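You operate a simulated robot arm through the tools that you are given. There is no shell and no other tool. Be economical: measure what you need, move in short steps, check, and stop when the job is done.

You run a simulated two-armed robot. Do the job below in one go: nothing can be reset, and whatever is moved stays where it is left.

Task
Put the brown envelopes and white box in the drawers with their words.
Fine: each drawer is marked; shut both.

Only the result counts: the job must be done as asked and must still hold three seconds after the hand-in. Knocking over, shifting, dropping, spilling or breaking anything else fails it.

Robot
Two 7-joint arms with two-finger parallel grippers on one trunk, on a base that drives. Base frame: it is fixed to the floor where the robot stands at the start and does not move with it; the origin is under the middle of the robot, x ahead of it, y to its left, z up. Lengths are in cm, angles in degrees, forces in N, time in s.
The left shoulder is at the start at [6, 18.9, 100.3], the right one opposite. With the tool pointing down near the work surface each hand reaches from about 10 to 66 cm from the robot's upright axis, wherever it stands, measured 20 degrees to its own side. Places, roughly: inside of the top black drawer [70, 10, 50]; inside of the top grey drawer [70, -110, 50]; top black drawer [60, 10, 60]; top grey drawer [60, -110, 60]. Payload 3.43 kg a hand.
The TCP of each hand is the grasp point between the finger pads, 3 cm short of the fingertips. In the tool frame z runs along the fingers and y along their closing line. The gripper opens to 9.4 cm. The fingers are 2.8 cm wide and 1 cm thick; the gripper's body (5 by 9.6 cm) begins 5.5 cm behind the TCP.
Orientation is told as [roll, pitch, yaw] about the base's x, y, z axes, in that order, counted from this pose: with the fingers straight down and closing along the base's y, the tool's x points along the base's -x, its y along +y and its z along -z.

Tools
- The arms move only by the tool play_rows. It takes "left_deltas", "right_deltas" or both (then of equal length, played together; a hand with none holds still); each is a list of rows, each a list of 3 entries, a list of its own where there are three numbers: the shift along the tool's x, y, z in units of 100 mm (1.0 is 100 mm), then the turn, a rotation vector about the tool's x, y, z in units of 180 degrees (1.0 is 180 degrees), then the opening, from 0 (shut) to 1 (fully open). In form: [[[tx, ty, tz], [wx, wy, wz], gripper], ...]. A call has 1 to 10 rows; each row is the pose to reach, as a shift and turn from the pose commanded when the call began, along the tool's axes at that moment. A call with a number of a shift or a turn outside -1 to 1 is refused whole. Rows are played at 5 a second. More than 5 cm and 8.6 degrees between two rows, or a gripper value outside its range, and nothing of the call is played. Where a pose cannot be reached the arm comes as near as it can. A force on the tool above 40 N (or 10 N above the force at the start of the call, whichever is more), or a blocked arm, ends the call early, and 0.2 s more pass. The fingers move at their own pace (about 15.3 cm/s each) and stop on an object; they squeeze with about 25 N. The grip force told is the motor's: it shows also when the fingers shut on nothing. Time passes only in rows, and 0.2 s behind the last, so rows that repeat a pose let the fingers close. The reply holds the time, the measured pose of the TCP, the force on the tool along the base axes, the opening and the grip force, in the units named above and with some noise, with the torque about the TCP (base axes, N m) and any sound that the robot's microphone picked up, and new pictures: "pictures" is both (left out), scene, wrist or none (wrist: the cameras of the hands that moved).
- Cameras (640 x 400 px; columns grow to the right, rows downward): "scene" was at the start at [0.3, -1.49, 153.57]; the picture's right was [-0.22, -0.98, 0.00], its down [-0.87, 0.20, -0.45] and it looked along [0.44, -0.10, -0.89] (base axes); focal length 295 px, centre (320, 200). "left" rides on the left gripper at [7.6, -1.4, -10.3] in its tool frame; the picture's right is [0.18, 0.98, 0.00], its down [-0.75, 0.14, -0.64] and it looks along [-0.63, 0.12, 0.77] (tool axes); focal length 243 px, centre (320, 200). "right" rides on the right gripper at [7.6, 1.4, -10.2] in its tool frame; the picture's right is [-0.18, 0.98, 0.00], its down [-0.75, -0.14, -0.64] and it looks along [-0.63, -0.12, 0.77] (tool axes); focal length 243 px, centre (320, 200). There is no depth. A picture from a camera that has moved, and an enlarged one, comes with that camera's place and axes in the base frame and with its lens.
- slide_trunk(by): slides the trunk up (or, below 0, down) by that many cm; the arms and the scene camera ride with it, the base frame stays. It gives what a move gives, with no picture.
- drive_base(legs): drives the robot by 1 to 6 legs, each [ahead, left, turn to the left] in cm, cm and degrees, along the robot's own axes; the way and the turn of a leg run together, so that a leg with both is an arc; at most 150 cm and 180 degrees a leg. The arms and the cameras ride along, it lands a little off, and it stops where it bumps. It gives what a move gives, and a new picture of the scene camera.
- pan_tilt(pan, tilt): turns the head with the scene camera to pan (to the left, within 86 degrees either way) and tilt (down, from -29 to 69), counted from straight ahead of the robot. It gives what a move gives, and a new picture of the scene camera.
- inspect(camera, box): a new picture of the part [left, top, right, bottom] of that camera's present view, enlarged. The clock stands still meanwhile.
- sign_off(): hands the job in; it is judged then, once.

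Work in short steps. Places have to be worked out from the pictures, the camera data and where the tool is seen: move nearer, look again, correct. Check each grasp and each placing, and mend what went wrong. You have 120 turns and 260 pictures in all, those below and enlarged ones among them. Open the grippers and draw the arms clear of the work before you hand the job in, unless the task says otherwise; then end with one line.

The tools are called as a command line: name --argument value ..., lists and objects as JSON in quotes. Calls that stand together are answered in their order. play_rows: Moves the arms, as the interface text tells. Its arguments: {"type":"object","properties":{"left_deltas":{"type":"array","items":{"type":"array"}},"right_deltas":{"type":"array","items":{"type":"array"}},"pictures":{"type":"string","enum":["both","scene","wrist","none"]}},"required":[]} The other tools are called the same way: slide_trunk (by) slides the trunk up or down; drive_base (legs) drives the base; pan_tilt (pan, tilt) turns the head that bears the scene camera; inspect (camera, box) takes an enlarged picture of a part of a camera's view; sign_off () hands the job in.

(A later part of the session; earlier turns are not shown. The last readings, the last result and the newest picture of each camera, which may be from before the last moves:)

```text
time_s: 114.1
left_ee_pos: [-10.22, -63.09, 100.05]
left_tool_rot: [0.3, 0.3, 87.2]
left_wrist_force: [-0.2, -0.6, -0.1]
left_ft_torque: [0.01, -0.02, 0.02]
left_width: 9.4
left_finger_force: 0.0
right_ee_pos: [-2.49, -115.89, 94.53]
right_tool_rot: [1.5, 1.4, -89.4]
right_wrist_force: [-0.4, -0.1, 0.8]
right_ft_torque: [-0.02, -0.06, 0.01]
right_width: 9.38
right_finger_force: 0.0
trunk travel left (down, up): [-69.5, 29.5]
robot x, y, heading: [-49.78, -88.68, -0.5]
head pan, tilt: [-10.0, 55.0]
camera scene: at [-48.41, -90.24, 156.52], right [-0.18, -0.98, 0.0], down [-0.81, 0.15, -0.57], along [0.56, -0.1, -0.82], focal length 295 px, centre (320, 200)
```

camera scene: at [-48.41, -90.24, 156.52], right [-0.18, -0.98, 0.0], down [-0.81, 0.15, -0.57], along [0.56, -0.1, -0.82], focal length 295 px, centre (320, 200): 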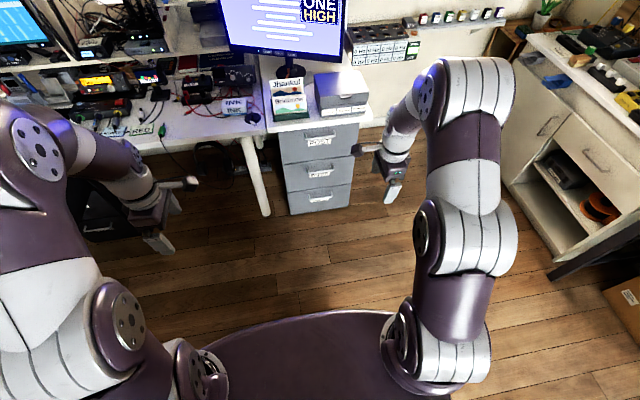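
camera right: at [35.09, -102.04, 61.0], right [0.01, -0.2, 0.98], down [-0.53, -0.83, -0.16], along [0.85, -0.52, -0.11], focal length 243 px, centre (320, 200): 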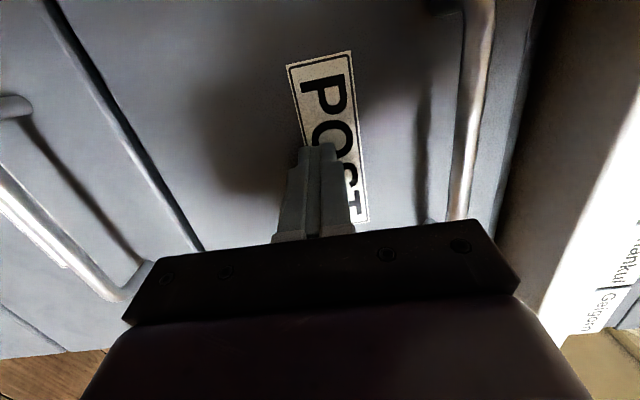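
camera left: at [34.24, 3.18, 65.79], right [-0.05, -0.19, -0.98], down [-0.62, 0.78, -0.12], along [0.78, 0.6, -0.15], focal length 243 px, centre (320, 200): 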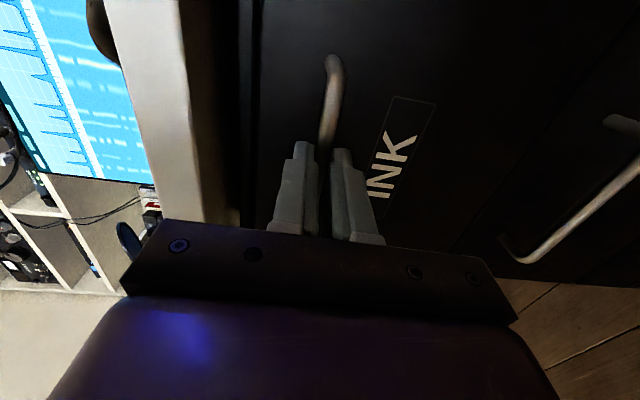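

Retract the right hand 10 cm; drive ahead toward the INK box (left hand at x≈34).

play_rows --right_deltas '[[[0, -0.4, 0], [0, 0, 0], 1], [[0, -0.8, 0], [0, 0, 0], 1], [[0, -1.0, 0], [0, 0, 0], 1]]' --pictures "none"

drive_base --legs '[[44, 0, 0.5]]'

play_rows --left_deltas '[[[0.4, 0, 0], [0, 0, 0], 1], [[0.6, -0.4, 0], [0, 0, 0], 1], [[0.6, -0.8, 0], [0, 0, 0], 1], [[0.6, -1.0, 0.2], [0, 0, 0], 1]]' --pictures "both"

```text
time_s: 114.9
left_ee_pos: [-10.12, -63.07, 100.0]
left_tool_rot: [0.4, 0.2, 87.3]
left_wrist_force: [0.7, 0.4, 0.4]
left_ft_torque: [0.0, 0.01, 0.03]
left_width: 9.4
left_finger_force: 0.0
right_ee_pos: [-12.51, -115.95, 94.16]
right_tool_rot: [1.5, 1.4, -89.4]
right_wrist_force: [-1.0, -0.5, 0.4]
right_ft_torque: [-0.01, -0.02, -0.02]
right_width: 9.42
right_finger_force: 0.1
trunk travel left (down, up): [-69.5, 29.5]
robot x, y, heading: [-49.34, -88.96, -0.6]
head pan, tilt: [-10.0, 55.0]
```

```text
time_s: 117.6
left_ee_pos: [33.4, -62.75, 100.07]
left_tool_rot: [0.4, 0.1, 87.6]
left_wrist_force: [-0.2, 0.6, -0.7]
left_ft_torque: [-0.01, 0.01, -0.03]
left_width: 9.4
left_finger_force: 0.1
right_ee_pos: [31.56, -115.75, 94.28]
right_tool_rot: [1.5, 1.4, -89.0]
right_wrist_force: [0.8, -0.2, 0.3]
right_ft_torque: [-0.01, -0.03, -0.03]
right_width: 9.38
right_finger_force: 0.0
trunk travel left (down, up): [-69.5, 29.5]
robot x, y, heading: [-5.73, -88.83, 0.1]
head pan, tilt: [-10.0, 55.0]
camera scene: at [-4.46, -90.31, 156.52], right [-0.17, -0.98, 0.0], down [-0.81, 0.14, -0.57], along [0.56, -0.1, -0.82], focal length 295 px, centre (320, 200)
```

scene: 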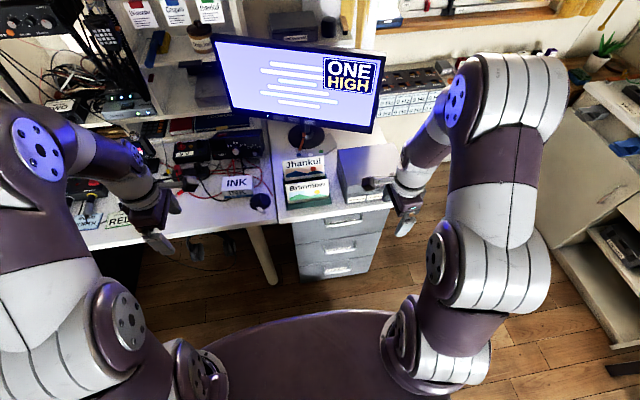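

```text
time_s: 118.6
left_ee_pos: [43.3, -69.43, 97.87]
left_tool_rot: [0.4, 0.2, 87.7]
left_wrist_force: [-0.6, -0.6, -0.4]
left_ft_torque: [0.0, 0.02, 0.01]
left_width: 9.41
left_finger_force: 0.1
right_ee_pos: [31.73, -115.83, 94.21]
right_tool_rot: [1.5, 1.5, -89.1]
right_wrist_force: [0.0, 0.7, 1.0]
right_ft_torque: [-0.03, 0.01, 0.01]
right_width: 9.36
right_finger_force: 0.1
trunk travel left (down, up): [-69.5, 29.5]
robot x, y, heading: [-5.89, -88.64, 0.2]
head pan, tilt: [-10.0, 55.0]
camera scene: at [-4.39, -90.32, 156.52], right [-0.17, -0.98, 0.0], down [-0.81, 0.14, -0.57], along [0.56, -0.1, -0.82], focal length 295 px, centre (320, 200)
camera left: at [44.43, -76.91, 108.25], right [-0.99, -0.14, 0.01], down [-0.11, 0.76, 0.64], along [-0.1, 0.63, -0.77], focal length 243 px, centre (320, 200)
```

scene: 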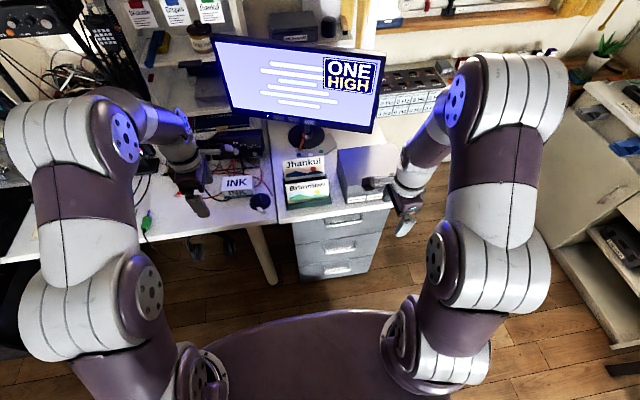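
left: 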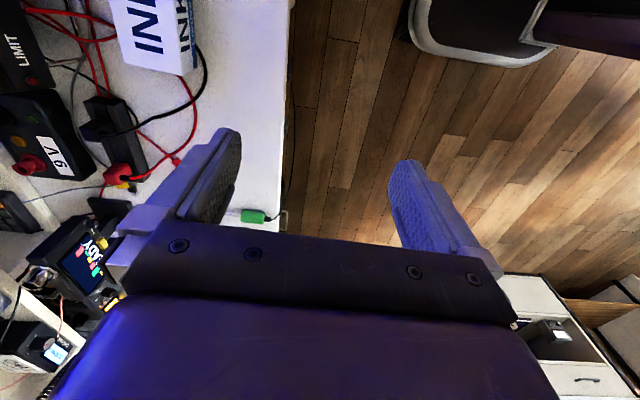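

INK box's left end at y≈-68, x≈58.7–64.9, so centre ≈[62,-73.5]. I drive 6 cm ahead and move above it.

drive_base --legs '[[6, 0, 0]]'

play_rows --left_deltas '[[[0.2, -0.4, 0.2], [0, 0, 0], 1], [[0.35, -0.8, 0.5], [0, 0, 0], 1], [[0.35, -1.0, 0.8], [0, 0, 0], 1]]' --pictures "both"

inspect --camera "scene" --box '[170, 130, 310, 250]'

```text
time_s: 119.5
left_ee_pos: [49.14, -69.31, 97.9]
left_tool_rot: [0.4, 0.2, 87.6]
left_wrist_force: [1.2, -0.8, -1.0]
left_ft_torque: [-0.01, 0.01, 0.01]
left_width: 9.37
left_finger_force: 0.1
right_ee_pos: [37.68, -115.76, 94.29]
right_tool_rot: [1.4, 1.4, -89.0]
right_wrist_force: [0.7, 0.0, -0.1]
right_ft_torque: [0.02, 0.0, -0.03]
right_width: 9.41
right_finger_force: 0.0
trunk travel left (down, up): [-69.5, 29.5]
robot x, y, heading: [0.1, -88.78, -0.1]
head pan, tilt: [-10.0, 55.0]
camera scene: at [1.56, -90.32, 156.52], right [-0.17, -0.98, 0.0], down [-0.81, 0.14, -0.57], along [0.56, -0.1, -0.82], focal length 295 px, centre (320, 200)
```

scene: 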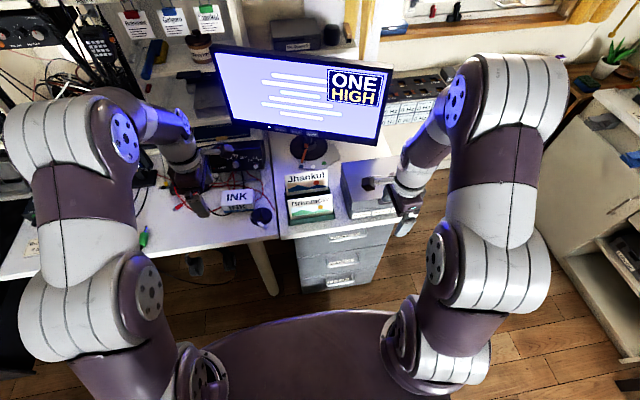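

```text
refused: row 2 steps farther than a row can; nothing moved
```

```text
3.33 times, centred on (240, 190) of scene
camera zoom: at [1.56, -90.32, 156.52], right [-0.17, -0.98, 0.0], down [-0.81, 0.14, -0.57], along [0.56, -0.1, -0.82], focal length 983 px, centre (587, 233)
```

zoom: 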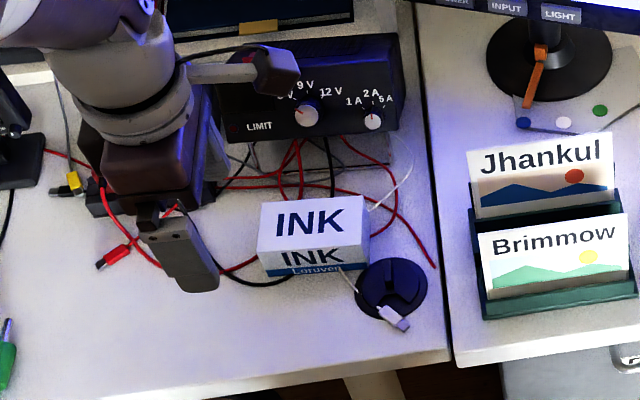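

Box centre ≈[61.2,-73.7], nearly square to me. I redo the move with smaller steps.

play_rows --left_deltas '[[[0.15, -0.35, 0.2], [0, 0, 0], 1], [[0.3, -0.7, 0.4], [0, 0, 0], 1], [[0.44, -1.0, 0.6], [0, 0, 0], 1], [[0.44, -1.0, 0.9], [0, 0, 0], 1]]' --pictures "wrist"

inspect --camera "scene" --box '[170, 130, 310, 250]'

```text
time_s: 120.5
left_ee_pos: [58.96, -74.34, 88.74]
left_tool_rot: [0.3, 0.2, 87.8]
left_wrist_force: [-0.7, 0.7, -0.4]
left_ft_torque: [-0.02, 0.0, -0.02]
left_width: 9.41
left_finger_force: 0.0
right_ee_pos: [37.6, -115.72, 94.21]
right_tool_rot: [1.5, 1.4, -89.0]
right_wrist_force: [-0.1, 0.0, -0.8]
right_ft_torque: [0.04, -0.02, 0.01]
right_width: 9.41
right_finger_force: 0.0
trunk travel left (down, up): [-69.5, 29.5]
robot x, y, heading: [0.25, -89.07, -0.0]
head pan, tilt: [-10.0, 55.0]
camera left: at [60.09, -81.81, 99.1], right [-0.99, -0.14, 0.01], down [-0.11, 0.76, 0.64], along [-0.1, 0.63, -0.77], focal length 243 px, centre (320, 200)
```

left: 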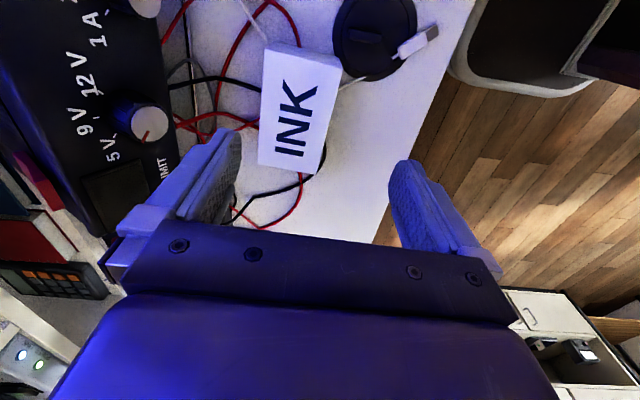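

```text
3.33 times, centred on (240, 190) of scene
camera zoom: at [1.47, -90.27, 156.53], right [-0.17, -0.98, 0.0], down [-0.81, 0.14, -0.57], along [0.56, -0.1, -0.82], focal length 983 px, centre (587, 233)
```

zoom: 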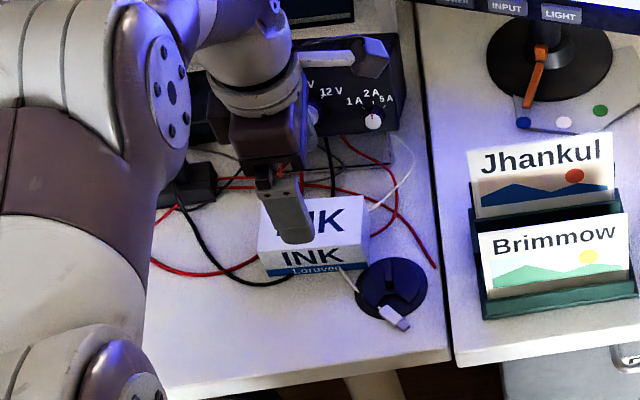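

Centre ≈[60.8,-73.5]. I adjust and descend in steps to just above the box, then around it.

play_rows --left_deltas '[[[-0.08, -0.19, 0.2], [0, 0, 0.006], 0.87], [[-0.08, -0.19, 0.5], [0, 0, 0.006], 0.87], [[-0.08, -0.19, 0.8], [0, 0, 0.006], 0.87]]' --pictures "wrist"

inspect --camera "scene" --box '[180, 140, 300, 240]'

```text
time_s: 121.3
left_ee_pos: [60.9, -73.59, 80.77]
left_tool_rot: [0.4, 0.2, 86.6]
left_wrist_force: [-0.4, 0.2, -0.8]
left_ft_torque: [0.0, 0.01, -0.01]
left_width: 8.18
left_finger_force: 0.0
right_ee_pos: [37.66, -115.67, 94.18]
right_tool_rot: [1.5, 1.4, -88.9]
right_wrist_force: [-0.4, 0.0, -0.6]
right_ft_torque: [-0.04, -0.02, 0.01]
right_width: 9.39
right_finger_force: 0.0
trunk travel left (down, up): [-69.5, 29.5]
robot x, y, heading: [0.21, -89.19, 0.1]
head pan, tilt: [-10.0, 55.0]
camera left: at [61.83, -81.13, 91.14], right [-0.99, -0.13, 0.01], down [-0.09, 0.76, 0.64], along [-0.09, 0.63, -0.77], focal length 243 px, centre (320, 200)
```

left: 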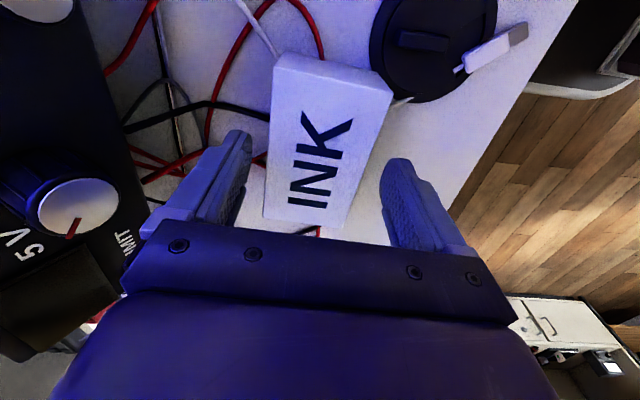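

```text
4.00 times, centred on (240, 190) of scene
camera zoom: at [1.54, -90.29, 156.53], right [-0.17, -0.98, 0.0], down [-0.81, 0.14, -0.57], along [0.56, -0.1, -0.82], focal length 1180 px, centre (640, 240)
```

zoom: 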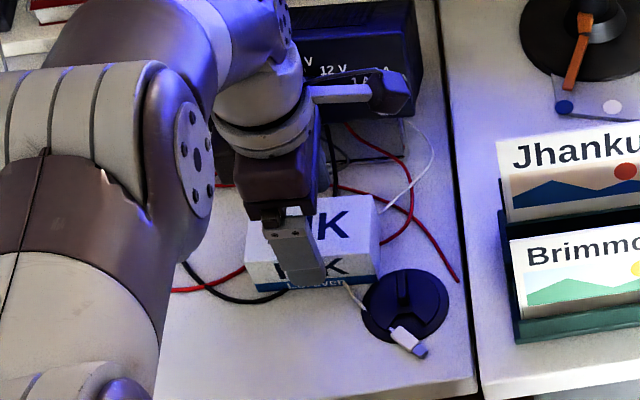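

Box lies centrally between the fingers. Descend the last 3.3 cm slowly.

play_rows --left_deltas '[[[0, 0, 0.1], [0, 0, 0], 0.85], [[0, 0, 0.18], [0, 0, 0], 0.85], [[0, 0, 0.26], [0, 0, 0], 0.85], [[0, 0, 0.33], [0, 0, 0], 0.85]]' --pictures "none"

play_rows --left_deltas '[[[0, 0, 0], [0, 0, 0], 0.4], [[0, 0, 0], [0, 0, 0], 0], [[0, 0, 0], [0, 0, 0], 0]]' --pictures "wrist"

```text
time_s: 122.3
left_ee_pos: [60.72, -73.41, 77.5]
left_tool_rot: [0.3, 0.2, 86.6]
left_wrist_force: [0.0, 0.2, 0.1]
left_ft_torque: [0.05, 0.03, 0.0]
left_width: 8.0
left_finger_force: 0.2
right_ee_pos: [37.66, -115.85, 94.31]
right_tool_rot: [1.5, 1.4, -89.0]
right_wrist_force: [0.8, 0.4, -0.6]
right_ft_torque: [0.01, 0.01, 0.03]
right_width: 9.39
right_finger_force: 0.0
trunk travel left (down, up): [-69.5, 29.5]
robot x, y, heading: [-0.14, -88.88, 0.1]
head pan, tilt: [-10.0, 55.0]
```

```text
time_s: 123.2
left_ee_pos: [60.66, -73.5, 77.55]
left_tool_rot: [0.4, 0.2, 86.6]
left_wrist_force: [1.4, 0.9, 1.1]
left_ft_torque: [0.08, 0.03, -0.03]
left_width: 6.41
left_finger_force: 24.5
right_ee_pos: [37.52, -115.72, 94.3]
right_tool_rot: [1.6, 1.4, -89.1]
right_wrist_force: [-0.3, -0.6, -0.4]
right_ft_torque: [0.0, -0.02, 0.0]
right_width: 9.39
right_finger_force: 0.0
trunk travel left (down, up): [-69.5, 29.5]
robot x, y, heading: [-0.25, -88.91, 0.4]
head pan, tilt: [-10.0, 55.0]
camera left: at [61.71, -81.06, 87.91], right [-0.99, -0.13, 0.01], down [-0.09, 0.76, 0.64], along [-0.09, 0.63, -0.77], focal length 243 px, centre (320, 200)
```

left: 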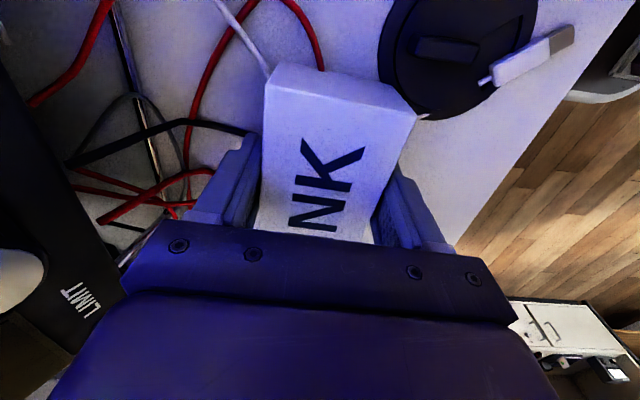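

Gripped at 6.4 cm with low side forces. Lift.

play_rows --left_deltas '[[[0, 0, -0.15], [0, 0, 0], 0], [[0, 0, -0.4], [0, 0, 0], 0], [[0, 0, -0.8], [0, 0, 0], 0], [[0, 0, -1.0], [0, 0, 0], 0]]' --pictures "both"

```text
time_s: 124.2
left_ee_pos: [60.89, -73.39, 87.64]
left_tool_rot: [0.5, 0.2, 86.6]
left_wrist_force: [0.7, 0.7, -1.3]
left_ft_torque: [0.03, -0.04, 0.01]
left_width: 6.39
left_finger_force: 24.6
right_ee_pos: [37.6, -115.89, 94.24]
right_tool_rot: [1.5, 1.3, -88.9]
right_wrist_force: [0.1, -0.4, 0.3]
right_ft_torque: [0.0, -0.01, 0.04]
right_width: 9.36
right_finger_force: 0.0
trunk travel left (down, up): [-69.5, 29.5]
robot x, y, heading: [0.1, -89.08, 0.2]
head pan, tilt: [-10.0, 55.0]
camera scene: at [1.48, -90.31, 156.52], right [-0.17, -0.98, 0.0], down [-0.81, 0.14, -0.57], along [0.56, -0.1, -0.82], focal length 295 px, centre (320, 200)
camera left: at [61.82, -81.06, 97.93], right [-0.99, -0.13, 0.01], down [-0.09, 0.76, 0.64], along [-0.09, 0.63, -0.77], focal length 243 px, centre (320, 200)
```

scene: 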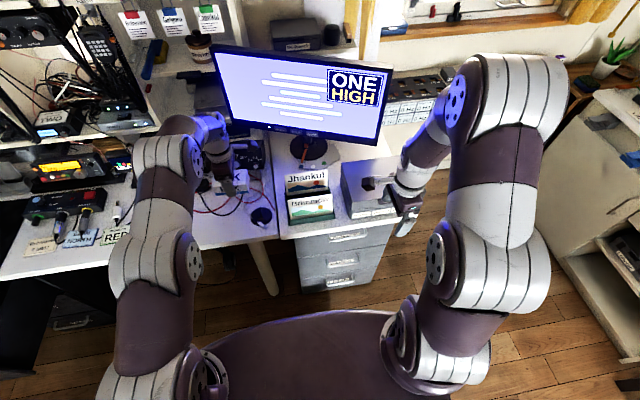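
left: 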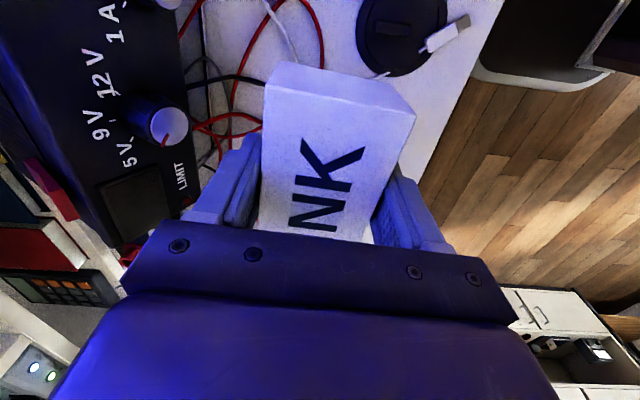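

Held. Back off and drive left toward the open INK drawer.

play_rows --left_deltas '[[[0, 0.1, -0.25], [0, 0, 0], 0], [[0, 0.3, -0.4], [0, 0, 0], 0]]' --pictures "none"

drive_base --legs '[[-24, 0, 0], [0, 83, 0]]'

pan_tilt --pan 10 --tilt 55

inspect --camera "left" --box '[0, 0, 640, 400]'

```text
time_s: 124.8
left_ee_pos: [57.77, -73.19, 91.71]
left_tool_rot: [0.4, 0.3, 86.6]
left_wrist_force: [-0.1, -0.4, -0.6]
left_ft_torque: [-0.01, -0.01, 0.01]
left_width: 6.4
left_finger_force: 24.9
right_ee_pos: [37.58, -115.67, 94.26]
right_tool_rot: [1.5, 1.3, -89.0]
right_wrist_force: [-0.7, 0.2, -0.1]
right_ft_torque: [0.04, 0.0, 0.01]
right_width: 9.4
right_finger_force: 0.1
trunk travel left (down, up): [-69.5, 29.5]
robot x, y, heading: [0.22, -88.81, 0.1]
head pan, tilt: [-10.0, 55.0]
```

```text
time_s: 130.5
left_ee_pos: [34.18, 9.17, 91.63]
left_tool_rot: [0.4, 0.1, 86.6]
left_wrist_force: [0.2, 0.0, -1.4]
left_ft_torque: [-0.01, -0.03, -0.03]
left_width: 6.42
left_finger_force: 25.2
right_ee_pos: [13.71, -33.31, 94.31]
right_tool_rot: [1.5, 1.4, -89.2]
right_wrist_force: [-0.1, -0.9, 0.3]
right_ft_torque: [0.02, -0.03, -0.02]
right_width: 9.38
right_finger_force: 0.0
trunk travel left (down, up): [-69.5, 29.5]
robot x, y, heading: [-23.54, -6.6, 0.0]
head pan, tilt: [-10.0, 55.0]
camera scene: at [-22.34, -7.79, 156.52], right [-0.17, -0.98, 0.0], down [-0.81, 0.14, -0.57], along [0.56, -0.1, -0.82], focal length 295 px, centre (320, 200)
```

scene: 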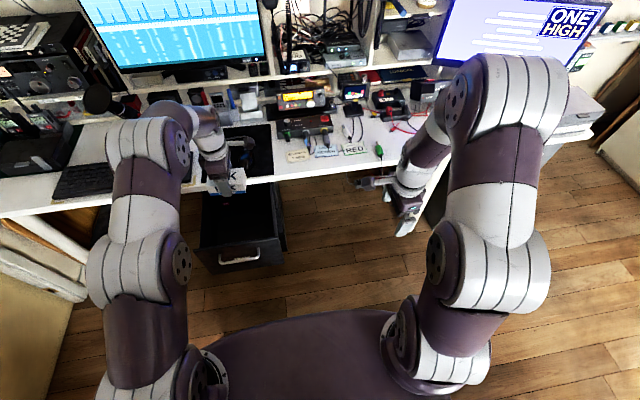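

```text
time_s: 131.3
left_ee_pos: [34.07, 9.17, 91.51]
left_tool_rot: [0.5, 0.2, 86.4]
left_wrist_force: [0.1, 0.1, -1.2]
left_ft_torque: [-0.01, 0.01, 0.02]
left_width: 6.37
left_finger_force: 25.4
right_ee_pos: [13.9, -33.25, 94.32]
right_tool_rot: [1.5, 1.4, -89.1]
right_wrist_force: [-0.1, 0.4, 0.8]
right_ft_torque: [0.0, 0.03, -0.01]
right_width: 9.4
right_finger_force: 0.0
trunk travel left (down, up): [-69.5, 29.5]
robot x, y, heading: [-23.61, -6.33, 0.1]
head pan, tilt: [10.0, 55.0]
camera scene: at [-22.33, -5.33, 156.52], right [0.17, -0.99, 0.0], down [-0.81, -0.14, -0.57], along [0.56, 0.1, -0.82], focal length 295 px, centre (320, 200)
```

scene: 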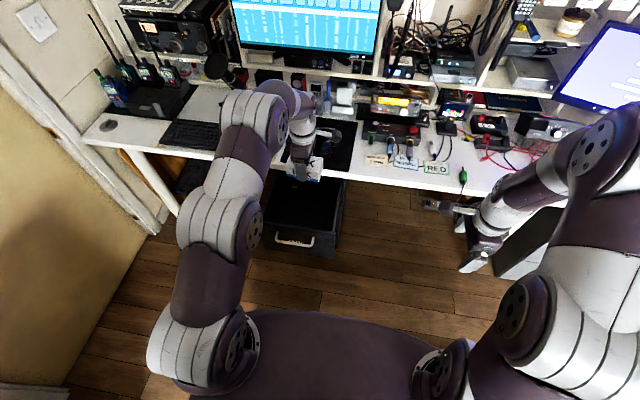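

```text
1.00 times, centred on (320, 200) of left (not enlarged: the box is as wide or as high as the picture)
camera zoom: at [35.06, 1.57, 101.94], right [-0.99, -0.12, 0.01], down [-0.09, 0.76, 0.64], along [-0.09, 0.63, -0.77], focal length 243 px, centre (320, 200)
```

zoom: 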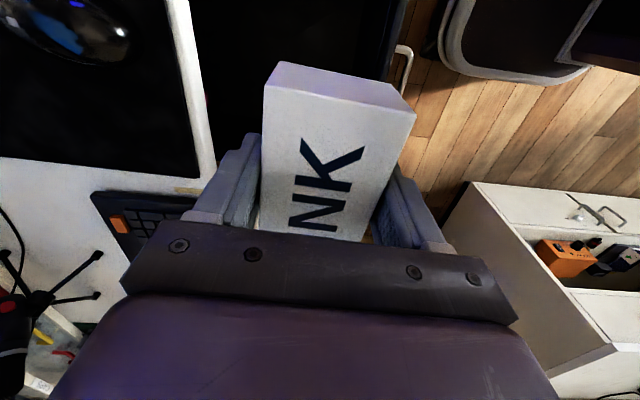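

inspect --camera "scene" --box '[240, 130, 380, 270]'

```text
2.86 times, centred on (310, 200) of scene
camera zoom: at [-22.33, -5.33, 156.52], right [0.17, -0.99, 0.0], down [-0.81, -0.14, -0.57], along [0.56, 0.1, -0.82], focal length 843 px, centre (349, 200)
```

zoom: 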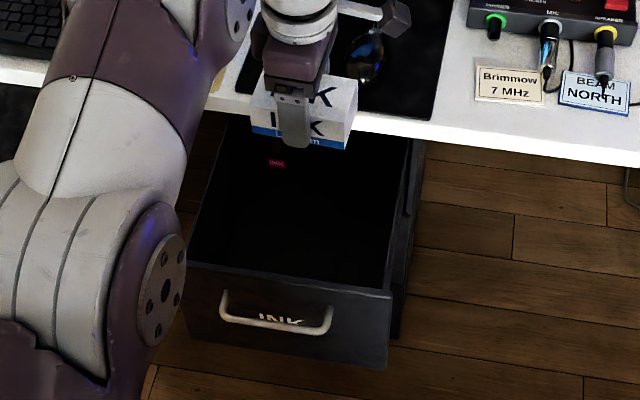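

Drawer interior spans y≈0…21, x≈25–47. To keep the wrist camera off the right wall I aim for y≈12.5; then lower the trunk.

drive_base --legs '[[-0.5, 3.3, 0]]'

slide_trunk --by -23

inspect --camera "left" --box '[0, 0, 640, 400]'

inspect --camera "scene" --box '[220, 80, 400, 240]'

```text
time_s: 132.2
left_ee_pos: [33.59, 12.34, 91.61]
left_tool_rot: [0.3, 0.2, 86.5]
left_wrist_force: [0.0, 0.1, -0.9]
left_ft_torque: [-0.02, 0.0, -0.05]
left_width: 6.4
left_finger_force: 24.7
right_ee_pos: [13.39, -30.19, 94.24]
right_tool_rot: [1.5, 1.4, -89.1]
right_wrist_force: [0.5, -0.3, -0.7]
right_ft_torque: [-0.02, -0.01, -0.01]
right_width: 9.4
right_finger_force: 0.0
trunk travel left (down, up): [-69.5, 29.5]
robot x, y, heading: [-24.04, -3.09, 0.2]
head pan, tilt: [10.0, 55.0]
camera scene: at [-22.82, -2.17, 156.52], right [0.17, -0.99, 0.0], down [-0.81, -0.14, -0.57], along [0.56, 0.1, -0.82], focal length 295 px, centre (320, 200)
```

scene: 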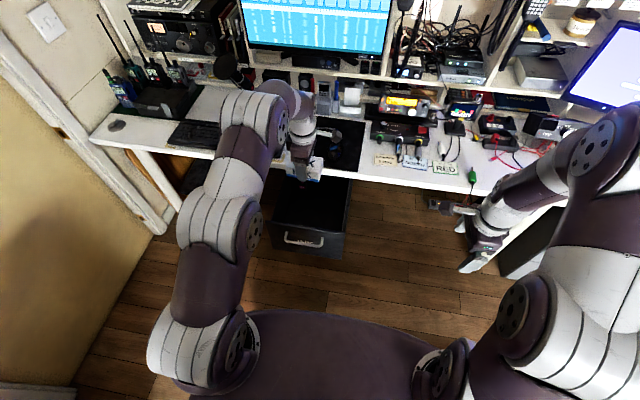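

```text
time_s: 134.6
left_ee_pos: [33.58, 12.42, 68.55]
left_tool_rot: [0.4, 0.2, 86.5]
left_wrist_force: [-0.4, 0.3, -0.8]
left_ft_torque: [0.05, 0.05, -0.01]
left_width: 6.38
left_finger_force: 25.3
right_ee_pos: [13.27, -30.21, 71.22]
right_tool_rot: [1.5, 1.5, -89.1]
right_wrist_force: [-0.4, 0.2, 0.3]
right_ft_torque: [-0.01, 0.01, 0.05]
right_width: 9.41
right_finger_force: 0.1
trunk travel left (down, up): [-46.5, 52.5]
robot x, y, heading: [-24.03, -3.34, -0.2]
head pan, tilt: [10.0, 55.0]
```

```text
1.00 times, centred on (320, 200) of left (not enlarged: the box is as wide or as high as the picture)
camera zoom: at [34.56, 4.82, 78.96], right [-0.99, -0.12, 0.01], down [-0.09, 0.76, 0.64], along [-0.08, 0.63, -0.77], focal length 243 px, centre (320, 200)
```

zoom: 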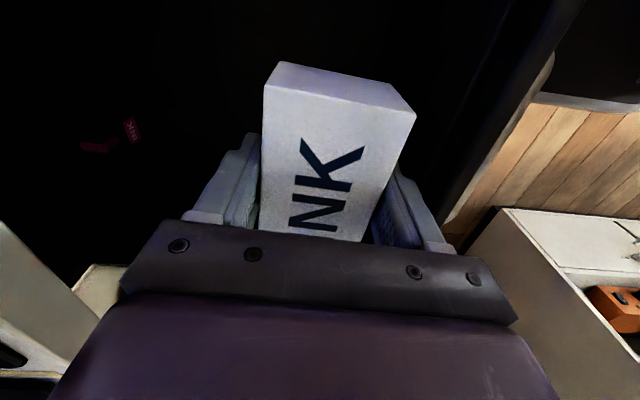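

```text
2.50 times, centred on (310, 160) of scene
camera zoom: at [-22.85, -2.04, 133.53], right [0.17, -0.98, 0.0], down [-0.81, -0.14, -0.57], along [0.56, 0.1, -0.82], focal length 738 px, centre (345, 300)
```

zoom: 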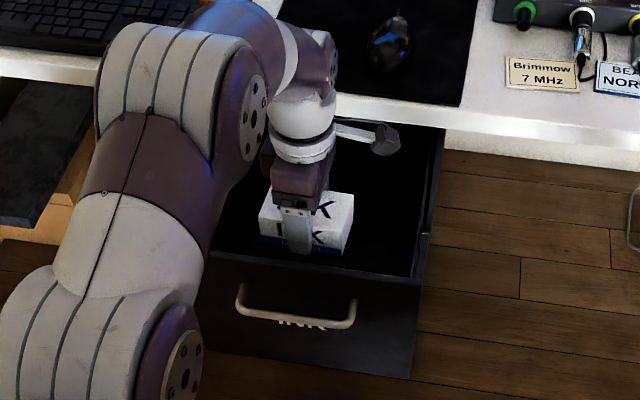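

Clear. Lower by arm 9 cm and check that the forearm stays clear of the wall.

play_rows --left_deltas '[[[0, 0, 0.3], [0, 0, 0], 0], [[0, 0, 0.6], [0, 0, 0], 0], [[0, 0, 0.9], [0, 0, 0], 0]]' --pictures "none"

inspect --camera "scene" --box '[180, 60, 400, 240]'

```text
time_s: 135.4
left_ee_pos: [33.66, 12.35, 59.49]
left_tool_rot: [0.3, 0.2, 86.5]
left_wrist_force: [0.4, 1.2, -0.6]
left_ft_torque: [0.01, 0.02, 0.0]
left_width: 6.39
left_finger_force: 24.7
right_ee_pos: [13.38, -30.1, 71.26]
right_tool_rot: [1.5, 1.4, -89.2]
right_wrist_force: [0.4, -0.7, -0.8]
right_ft_torque: [0.01, 0.03, -0.01]
right_width: 9.4
right_finger_force: 0.0
trunk travel left (down, up): [-46.5, 52.5]
robot x, y, heading: [-23.91, -3.19, -0.1]
head pan, tilt: [10.0, 55.0]
```

```text
2.22 times, centred on (290, 150) of scene
camera zoom: at [-22.78, -2.03, 133.53], right [0.17, -0.98, 0.0], down [-0.81, -0.14, -0.57], along [0.56, 0.1, -0.82], focal length 656 px, centre (387, 311)
```

zoom: 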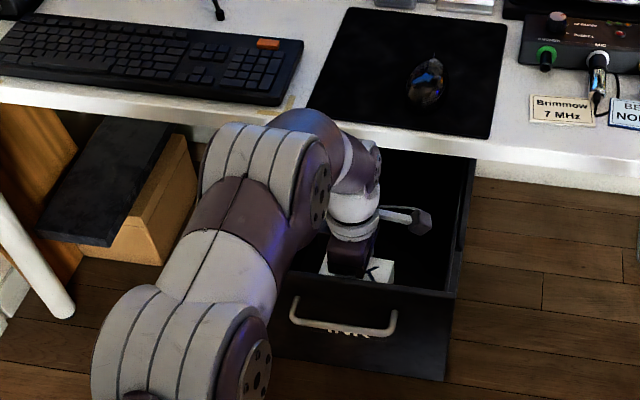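

No force so far. Continue down until floor contact.

play_rows --left_deltas '[[[0, 0, 0.08], [0, 0, 0], 0], [[0, 0, 0.16], [0, 0, 0], 0], [[0, 0, 0.24], [0, 0, 0], 0], [[0, 0, 0.32], [0, 0, 0], 0], [[0, 0, 0.4], [0, 0, 0], 0], [[0, 0, 0.46], [0, 0, 0], 0], [[0, 0, 0.52], [0, 0, 0], 0], [[0, 0, 0.58], [0, 0, 0], 0], [[0, 0, 0.64], [0, 0, 0], 0], [[0, 0, 0.7], [0, 0, 0], 0]]' --pictures "both"

```text
time_s: 137.6
left_ee_pos: [33.43, 12.22, 52.55]
left_tool_rot: [0.4, 0.3, 86.5]
left_wrist_force: [0.3, 0.3, -1.7]
left_ft_torque: [0.0, 0.0, 0.01]
left_width: 6.39
left_finger_force: 25.2
right_ee_pos: [13.23, -30.12, 71.21]
right_tool_rot: [1.6, 1.3, -89.1]
right_wrist_force: [-0.2, 0.7, -0.5]
right_ft_torque: [-0.01, 0.0, -0.03]
right_width: 9.41
right_finger_force: 0.0
trunk travel left (down, up): [-46.5, 52.5]
robot x, y, heading: [-23.6, -3.03, 0.1]
head pan, tilt: [10.0, 55.0]
camera scene: at [-22.83, -2.04, 133.52], right [0.17, -0.98, 0.0], down [-0.81, -0.14, -0.57], along [0.56, 0.1, -0.82], focal length 295 px, centre (320, 200)
camera left: at [34.46, 4.71, 62.94], right [-0.99, -0.12, 0.01], down [-0.09, 0.76, 0.64], along [-0.08, 0.63, -0.77], focal length 243 px, centre (320, 200)
```

scene: 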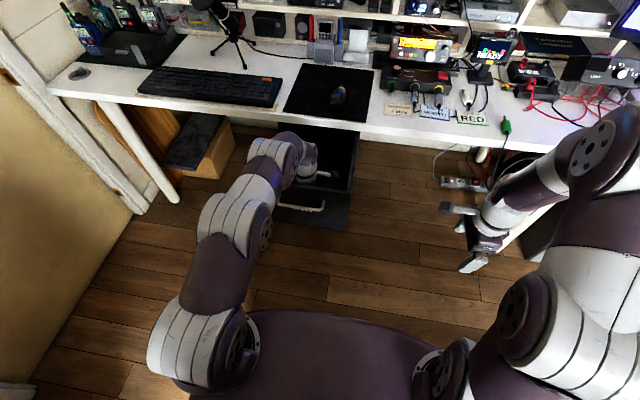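
left: 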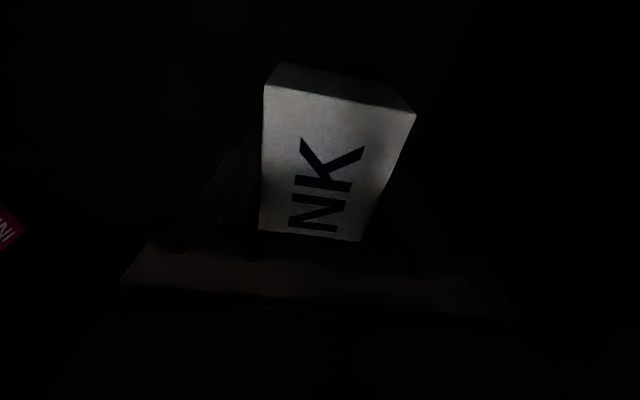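

No contact yet; a little further.

play_rows --left_deltas '[[[0, 0, 0.04], [0, 0, 0], 0], [[0, 0, 0.08], [0, 0, 0], 0], [[0, 0, 0.12], [0, 0, 0], 0], [[0, 0, 0.16], [0, 0, 0], 0], [[0, 0, 0.2], [0, 0, 0], 0], [[0, 0, 0.24], [0, 0, 0], 0]]' --pictures "none"

```text
time_s: 139.1
left_ee_pos: [33.95, 12.4, 50.77]
left_tool_rot: [-0.4, 0.2, 86.5]
left_wrist_force: [0.6, -0.6, 21.3]
left_ft_torque: [0.21, 0.73, 0.05]
left_width: 6.42
left_finger_force: 25.4
right_ee_pos: [13.11, -30.17, 71.36]
right_tool_rot: [1.6, 1.3, -89.0]
right_wrist_force: [0.2, -1.0, -0.8]
right_ft_torque: [0.03, -0.01, 0.03]
right_width: 9.42
right_finger_force: 0.1
trunk travel left (down, up): [-46.5, 52.5]
robot x, y, heading: [-24.71, -2.9, -0.1]
head pan, tilt: [10.0, 55.0]
stopped in row 6 (left hand): the force on the tool passed its limit at 42 N (the readings are from after the stop); the commanded pose is now the measured one
```

Floor reached. Release and rise straight up.

play_rows --left_deltas '[[[0, 0, -0.02], [0, 0, 0], 0.5], [[0, 0, -0.02], [0, 0, 0], 0.85], [[0, 0, -0.02], [0, 0, 0], 0.9], [[0, 0, -0.3], [0, 0, 0], 0.9], [[0, 0, -0.7], [0, 0, 0], 0.9], [[0, 0, -1.0], [0, 0, 0], 0.9]]' --pictures "wrist"

play_rows --left_deltas '[[[0, 0, -0.4], [0, 0, 0], 0.9], [[0, 0, -0.8], [0, 0, 0], 0.9]]' --pictures "none"

slide_trunk --by 24

inspect --camera "scene" --box '[220, 130, 400, 280]'

```text
time_s: 140.4
left_ee_pos: [33.78, 12.3, 60.66]
left_tool_rot: [-0.1, 0.2, 86.4]
left_wrist_force: [0.2, 0.2, 0.3]
left_ft_torque: [-0.02, -0.05, -0.02]
left_width: 8.45
left_finger_force: 0.0
right_ee_pos: [13.21, -30.16, 71.27]
right_tool_rot: [1.6, 1.4, -89.1]
right_wrist_force: [1.0, -0.1, 0.7]
right_ft_torque: [0.01, 0.01, 0.02]
right_width: 9.38
right_finger_force: 0.0
trunk travel left (down, up): [-46.5, 52.5]
robot x, y, heading: [-23.74, -3.5, -0.2]
head pan, tilt: [10.0, 55.0]
camera left: at [34.68, 4.73, 70.97], right [-0.99, -0.12, 0.0], down [-0.09, 0.76, 0.64], along [-0.08, 0.63, -0.77], focal length 243 px, centre (320, 200)
```

left: 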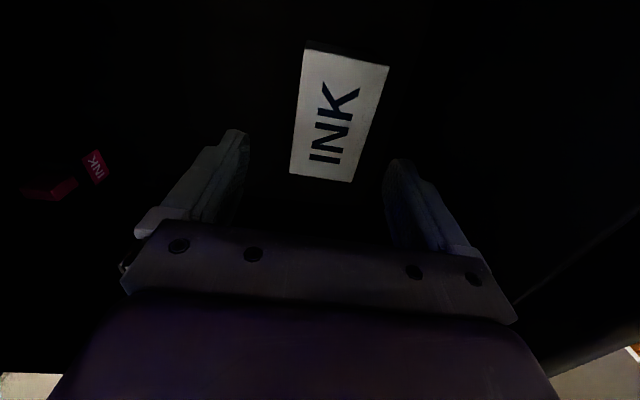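

```text
time_s: 141.1
left_ee_pos: [33.82, 12.28, 68.44]
left_tool_rot: [0.1, 0.2, 86.5]
left_wrist_force: [-1.0, 0.8, 0.2]
left_ft_torque: [-0.02, 0.03, 0.01]
left_width: 8.46
left_finger_force: 0.1
right_ee_pos: [13.21, -30.15, 71.31]
right_tool_rot: [1.5, 1.4, -89.1]
right_wrist_force: [-0.3, -0.1, -0.2]
right_ft_torque: [0.0, 0.04, 0.01]
right_width: 9.37
right_finger_force: 0.1
trunk travel left (down, up): [-46.5, 52.5]
robot x, y, heading: [-24.28, -3.23, 0.1]
head pan, tilt: [10.0, 55.0]
```

```text
time_s: 143.6
left_ee_pos: [33.82, 12.34, 92.53]
left_tool_rot: [0.0, 0.2, 86.5]
left_wrist_force: [-0.9, -0.3, -0.3]
left_ft_torque: [0.02, 0.01, -0.02]
left_width: 8.48
left_finger_force: 0.0
right_ee_pos: [13.28, -30.09, 95.27]
right_tool_rot: [1.5, 1.4, -89.1]
right_wrist_force: [0.1, -0.4, 0.1]
right_ft_torque: [-0.02, 0.0, 0.0]
right_width: 9.4
right_finger_force: 0.2
trunk travel left (down, up): [-70.5, 28.5]
robot x, y, heading: [-23.96, -2.9, 0.1]
head pan, tilt: [10.0, 55.0]
```

```text
2.67 times, centred on (310, 205) of scene
camera zoom: at [-22.83, -2.05, 157.52], right [0.17, -0.98, 0.0], down [-0.81, -0.14, -0.57], along [0.56, 0.1, -0.82], focal length 787 px, centre (347, 187)
```

zoom: 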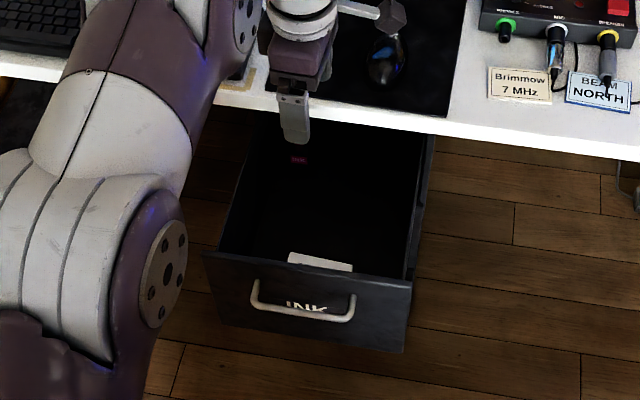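

INK box rests inside. Back up and turn the left fist forward for pushing the drawer shut.

drive_base --legs '[[-30, 0, 0], [0, -12, 0]]'

play_rows --left_deltas '[[[-0.05, 0, 0], [0.045, 0, 0], 0], [[-0.1, 0, 0], [0.09, 0, 0], 0], [[-0.15, 0, 0], [0.135, 0, 0], 0], [[-0.2, 0, 0], [0.18, 0, 0], 0], [[-0.25, 0, 0], [0.225, 0, 0], 0], [[-0.3, 0, 0], [0.27, 0, 0], 0], [[-0.35, 0, 0], [0.315, 0, 0], 0], [[-0.4, 0, 0], [0.36, 0, 0], 0], [[-0.45, 0, 0], [0.405, 0, 0], 0], [[-0.5, 0, 0], [0.45, 0, 0], 0]]' --pictures "none"

play_rows --left_deltas '[[[0, 0, 0.2], [0.03, 0, 0], 0], [[0, 0, 0.4], [0.045, 0, 0], 0]]' --pictures "scene"

```text
time_s: 146.4
left_ee_pos: [3.73, 0.35, 92.54]
left_tool_rot: [0.0, 0.2, 86.4]
left_wrist_force: [0.3, -0.1, 0.3]
left_ft_torque: [-0.02, 0.01, 0.0]
left_width: 8.47
left_finger_force: 0.1
right_ee_pos: [-16.98, -42.1, 95.36]
right_tool_rot: [1.5, 1.4, -89.2]
right_wrist_force: [0.6, 0.1, 0.4]
right_ft_torque: [0.0, -0.01, -0.01]
right_width: 9.39
right_finger_force: 0.0
trunk travel left (down, up): [-70.5, 28.5]
robot x, y, heading: [-54.15, -15.0, -0.4]
head pan, tilt: [10.0, 55.0]
camera scene: at [-53.03, -13.96, 157.52], right [0.17, -0.99, 0.0], down [-0.81, -0.14, -0.57], along [0.56, 0.1, -0.82], focal length 295 px, centre (320, 200)
```

scene: 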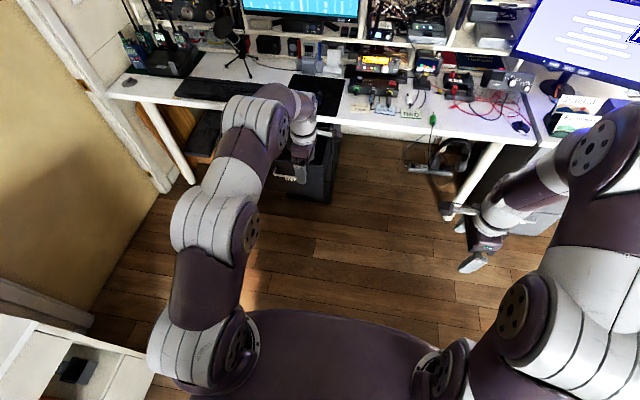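

```text
time_s: 148.6
left_ee_pos: [5.1, 7.5, 92.83]
left_tool_rot: [-80.7, 0.3, 85.8]
left_wrist_force: [0.7, 0.1, -0.3]
left_ft_torque: [-0.03, -0.04, -0.01]
left_width: 0.0
left_finger_force: 24.9
left hand out of reach, approached as far as the arm can: row 6, 7, 8, 9, 10
right_ee_pos: [-16.76, -42.01, 95.17]
right_tool_rot: [1.4, 1.3, -89.2]
right_wrist_force: [-0.5, -0.9, -0.4]
right_ft_torque: [0.0, 0.04, -0.01]
right_width: 9.42
right_finger_force: 0.0
trunk travel left (down, up): [-70.5, 28.5]
robot x, y, heading: [-54.17, -15.12, -0.4]
head pan, tilt: [10.0, 55.0]
```

```text
time_s: 149.2
left_ee_pos: [9.28, 8.1, 92.29]
left_tool_rot: [-89.1, 0.3, 86.0]
left_wrist_force: [-0.4, -0.1, -0.4]
left_ft_torque: [-0.02, -0.03, 0.04]
left_width: 0.0
left_finger_force: 25.0
left hand out of reach, approached as far as the arm can: row 1, 2
right_ee_pos: [-17.1, -42.16, 95.25]
right_tool_rot: [1.5, 1.3, -89.3]
right_wrist_force: [0.0, -0.5, -0.4]
right_ft_torque: [0.02, -0.02, -0.02]
right_width: 9.41
right_finger_force: 0.0
trunk travel left (down, up): [-70.5, 28.5]
robot x, y, heading: [-54.63, -15.35, -0.1]
head pan, tilt: [10.0, 55.0]
camera scene: at [-53.02, -13.98, 157.52], right [0.17, -0.99, 0.0], down [-0.81, -0.14, -0.57], along [0.56, 0.1, -0.82], focal length 295 px, centre (320, 200)
```

scene: 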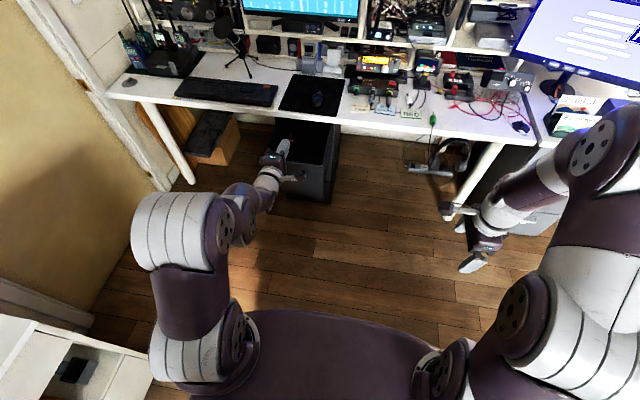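

Lower the trunk 34 cm (fist at z≈58), shift 2 cm left, drive ahead 33.

slide_trunk --by -34

drive_base --legs '[[0, 2, 0], [33, 0, 0]]'

inspect --camera "left" --box '[0, 0, 640, 400]'

```text
time_s: 152.6
left_ee_pos: [9.2, 8.08, 58.33]
left_tool_rot: [-89.0, 0.2, 85.9]
left_wrist_force: [-0.3, -0.1, -0.8]
left_ft_torque: [0.01, 0.0, 0.01]
left_width: 0.0
left_finger_force: 24.7
right_ee_pos: [-16.99, -42.09, 61.23]
right_tool_rot: [1.6, 1.3, -89.2]
right_wrist_force: [0.8, 0.1, -0.2]
right_ft_torque: [0.01, -0.02, 0.0]
right_width: 9.4
right_finger_force: 0.1
trunk travel left (down, up): [-36.5, 62.5]
robot x, y, heading: [-54.56, -15.23, -0.1]
head pan, tilt: [10.0, 55.0]
```

```text
time_s: 155.1
left_ee_pos: [42.09, 10.17, 58.23]
left_tool_rot: [-88.9, 0.2, 85.9]
left_wrist_force: [0.0, 0.3, 0.5]
left_ft_torque: [0.01, -0.02, 0.02]
left_width: 0.0
left_finger_force: 24.9
right_ee_pos: [16.02, -40.21, 61.24]
right_tool_rot: [1.5, 1.4, -89.1]
right_wrist_force: [0.0, 0.2, -0.1]
right_ft_torque: [0.0, -0.02, 0.0]
right_width: 9.39
right_finger_force: 0.0
trunk travel left (down, up): [-36.5, 62.5]
robot x, y, heading: [-21.22, -13.09, -0.1]
head pan, tilt: [10.0, 55.0]
camera scene: at [-20.1, -12.05, 123.52], right [0.17, -0.99, 0.0], down [-0.81, -0.14, -0.57], along [0.56, 0.1, -0.82], focal length 295 px, centre (320, 200)
```

scene: 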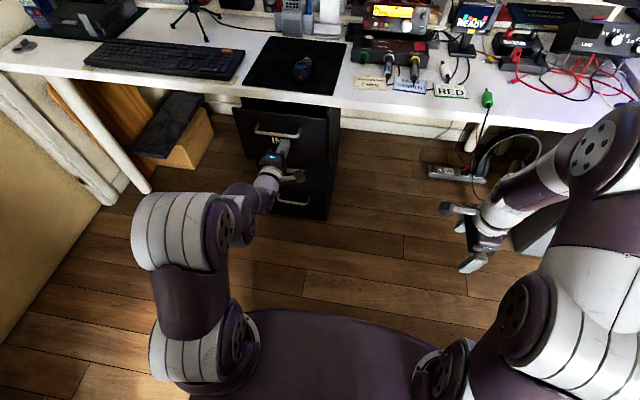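

```text
1.00 times, centred on (320, 200) of left (not enlarged: the box is as wide or as high as the picture)
camera zoom: at [31.33, 3.38, 59.94], right [-0.03, -0.19, -0.98], down [-0.59, 0.8, -0.13], along [0.81, 0.58, -0.13], focal length 243 px, centre (320, 200)
```

zoom: 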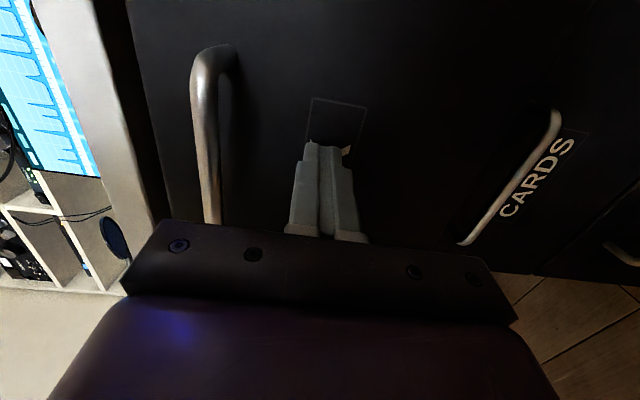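

Pushing at the label; ~3 cm more. Drive 3 ahead, then press with the arm for force feedback.

drive_base --legs '[[3, 0, 0]]'

play_rows --left_deltas '[[[0, 0, 0.05], [0, 0, 0], 0], [[0, 0, 0.1], [0, 0, 0], 0], [[0, 0, 0.15], [0, 0, 0], 0], [[0, 0, 0.2], [0, 0, 0], 0], [[0, 0, 0.25], [0, 0, 0], 0], [[0, 0, 0.3], [0, 0, 0], 0]]' --pictures "both"

```text
time_s: 156.0
left_ee_pos: [45.13, 10.25, 58.22]
left_tool_rot: [-89.1, 0.2, 86.0]
left_wrist_force: [0.1, -0.2, 0.1]
left_ft_torque: [0.0, 0.01, 0.01]
left_width: 0.0
left_finger_force: 25.0
right_ee_pos: [18.97, -40.11, 61.25]
right_tool_rot: [1.5, 1.4, -89.1]
right_wrist_force: [0.1, 0.0, -1.5]
right_ft_torque: [0.02, 0.0, -0.01]
right_width: 9.41
right_finger_force: 0.1
trunk travel left (down, up): [-36.5, 62.5]
robot x, y, heading: [-18.31, -13.05, 0.0]
head pan, tilt: [10.0, 55.0]
camera scene: at [-17.03, -12.06, 123.52], right [0.17, -0.99, 0.0], down [-0.81, -0.14, -0.57], along [0.56, 0.1, -0.82], focal length 295 px, centre (320, 200)
```

scene: 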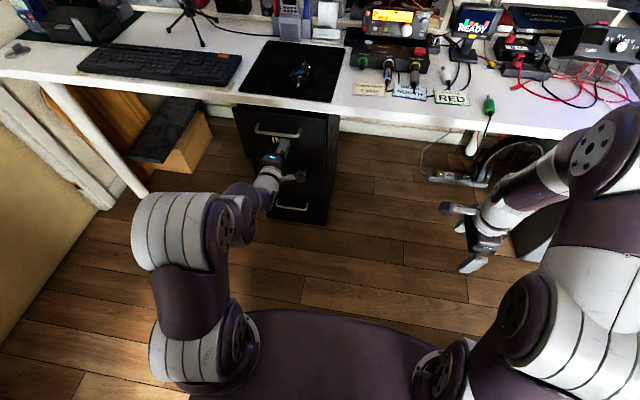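

```text
time_s: 157.4
left_ee_pos: [48.15, 10.08, 58.2]
left_tool_rot: [-89.1, 0.2, 86.1]
left_wrist_force: [0.6, 0.0, -0.6]
left_ft_torque: [0.0, -0.03, 0.0]
left_width: 0.01
left_finger_force: 25.2
right_ee_pos: [18.96, -40.17, 61.23]
right_tool_rot: [1.5, 1.4, -89.0]
right_wrist_force: [-0.4, 0.4, 0.1]
right_ft_torque: [-0.03, -0.02, 0.03]
right_width: 9.42
right_finger_force: 0.1
trunk travel left (down, up): [-36.5, 62.5]
robot x, y, heading: [-18.77, -13.48, -0.2]
head pan, tilt: [10.0, 55.0]
camera scene: at [-17.12, -12.06, 123.52], right [0.17, -0.99, 0.0], down [-0.81, -0.14, -0.57], along [0.56, 0.1, -0.82], focal length 295 px, centre (320, 200)
camera left: at [37.36, 3.18, 59.89], right [-0.03, -0.19, -0.98], down [-0.59, 0.8, -0.13], along [0.81, 0.58, -0.13], focal length 243 px, centre (320, 200)
```

scene: 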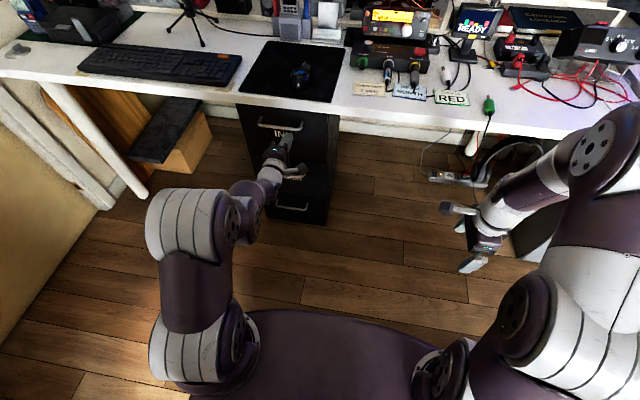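
left: 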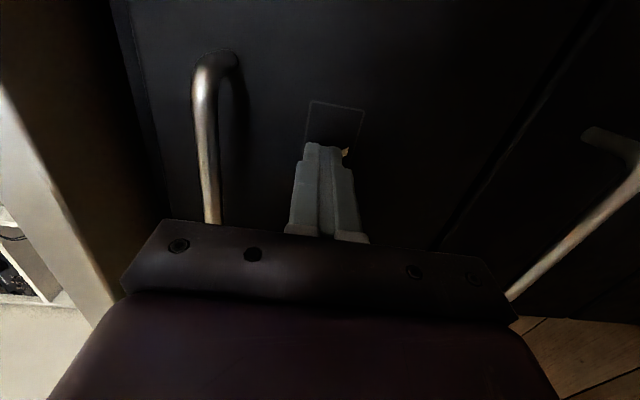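

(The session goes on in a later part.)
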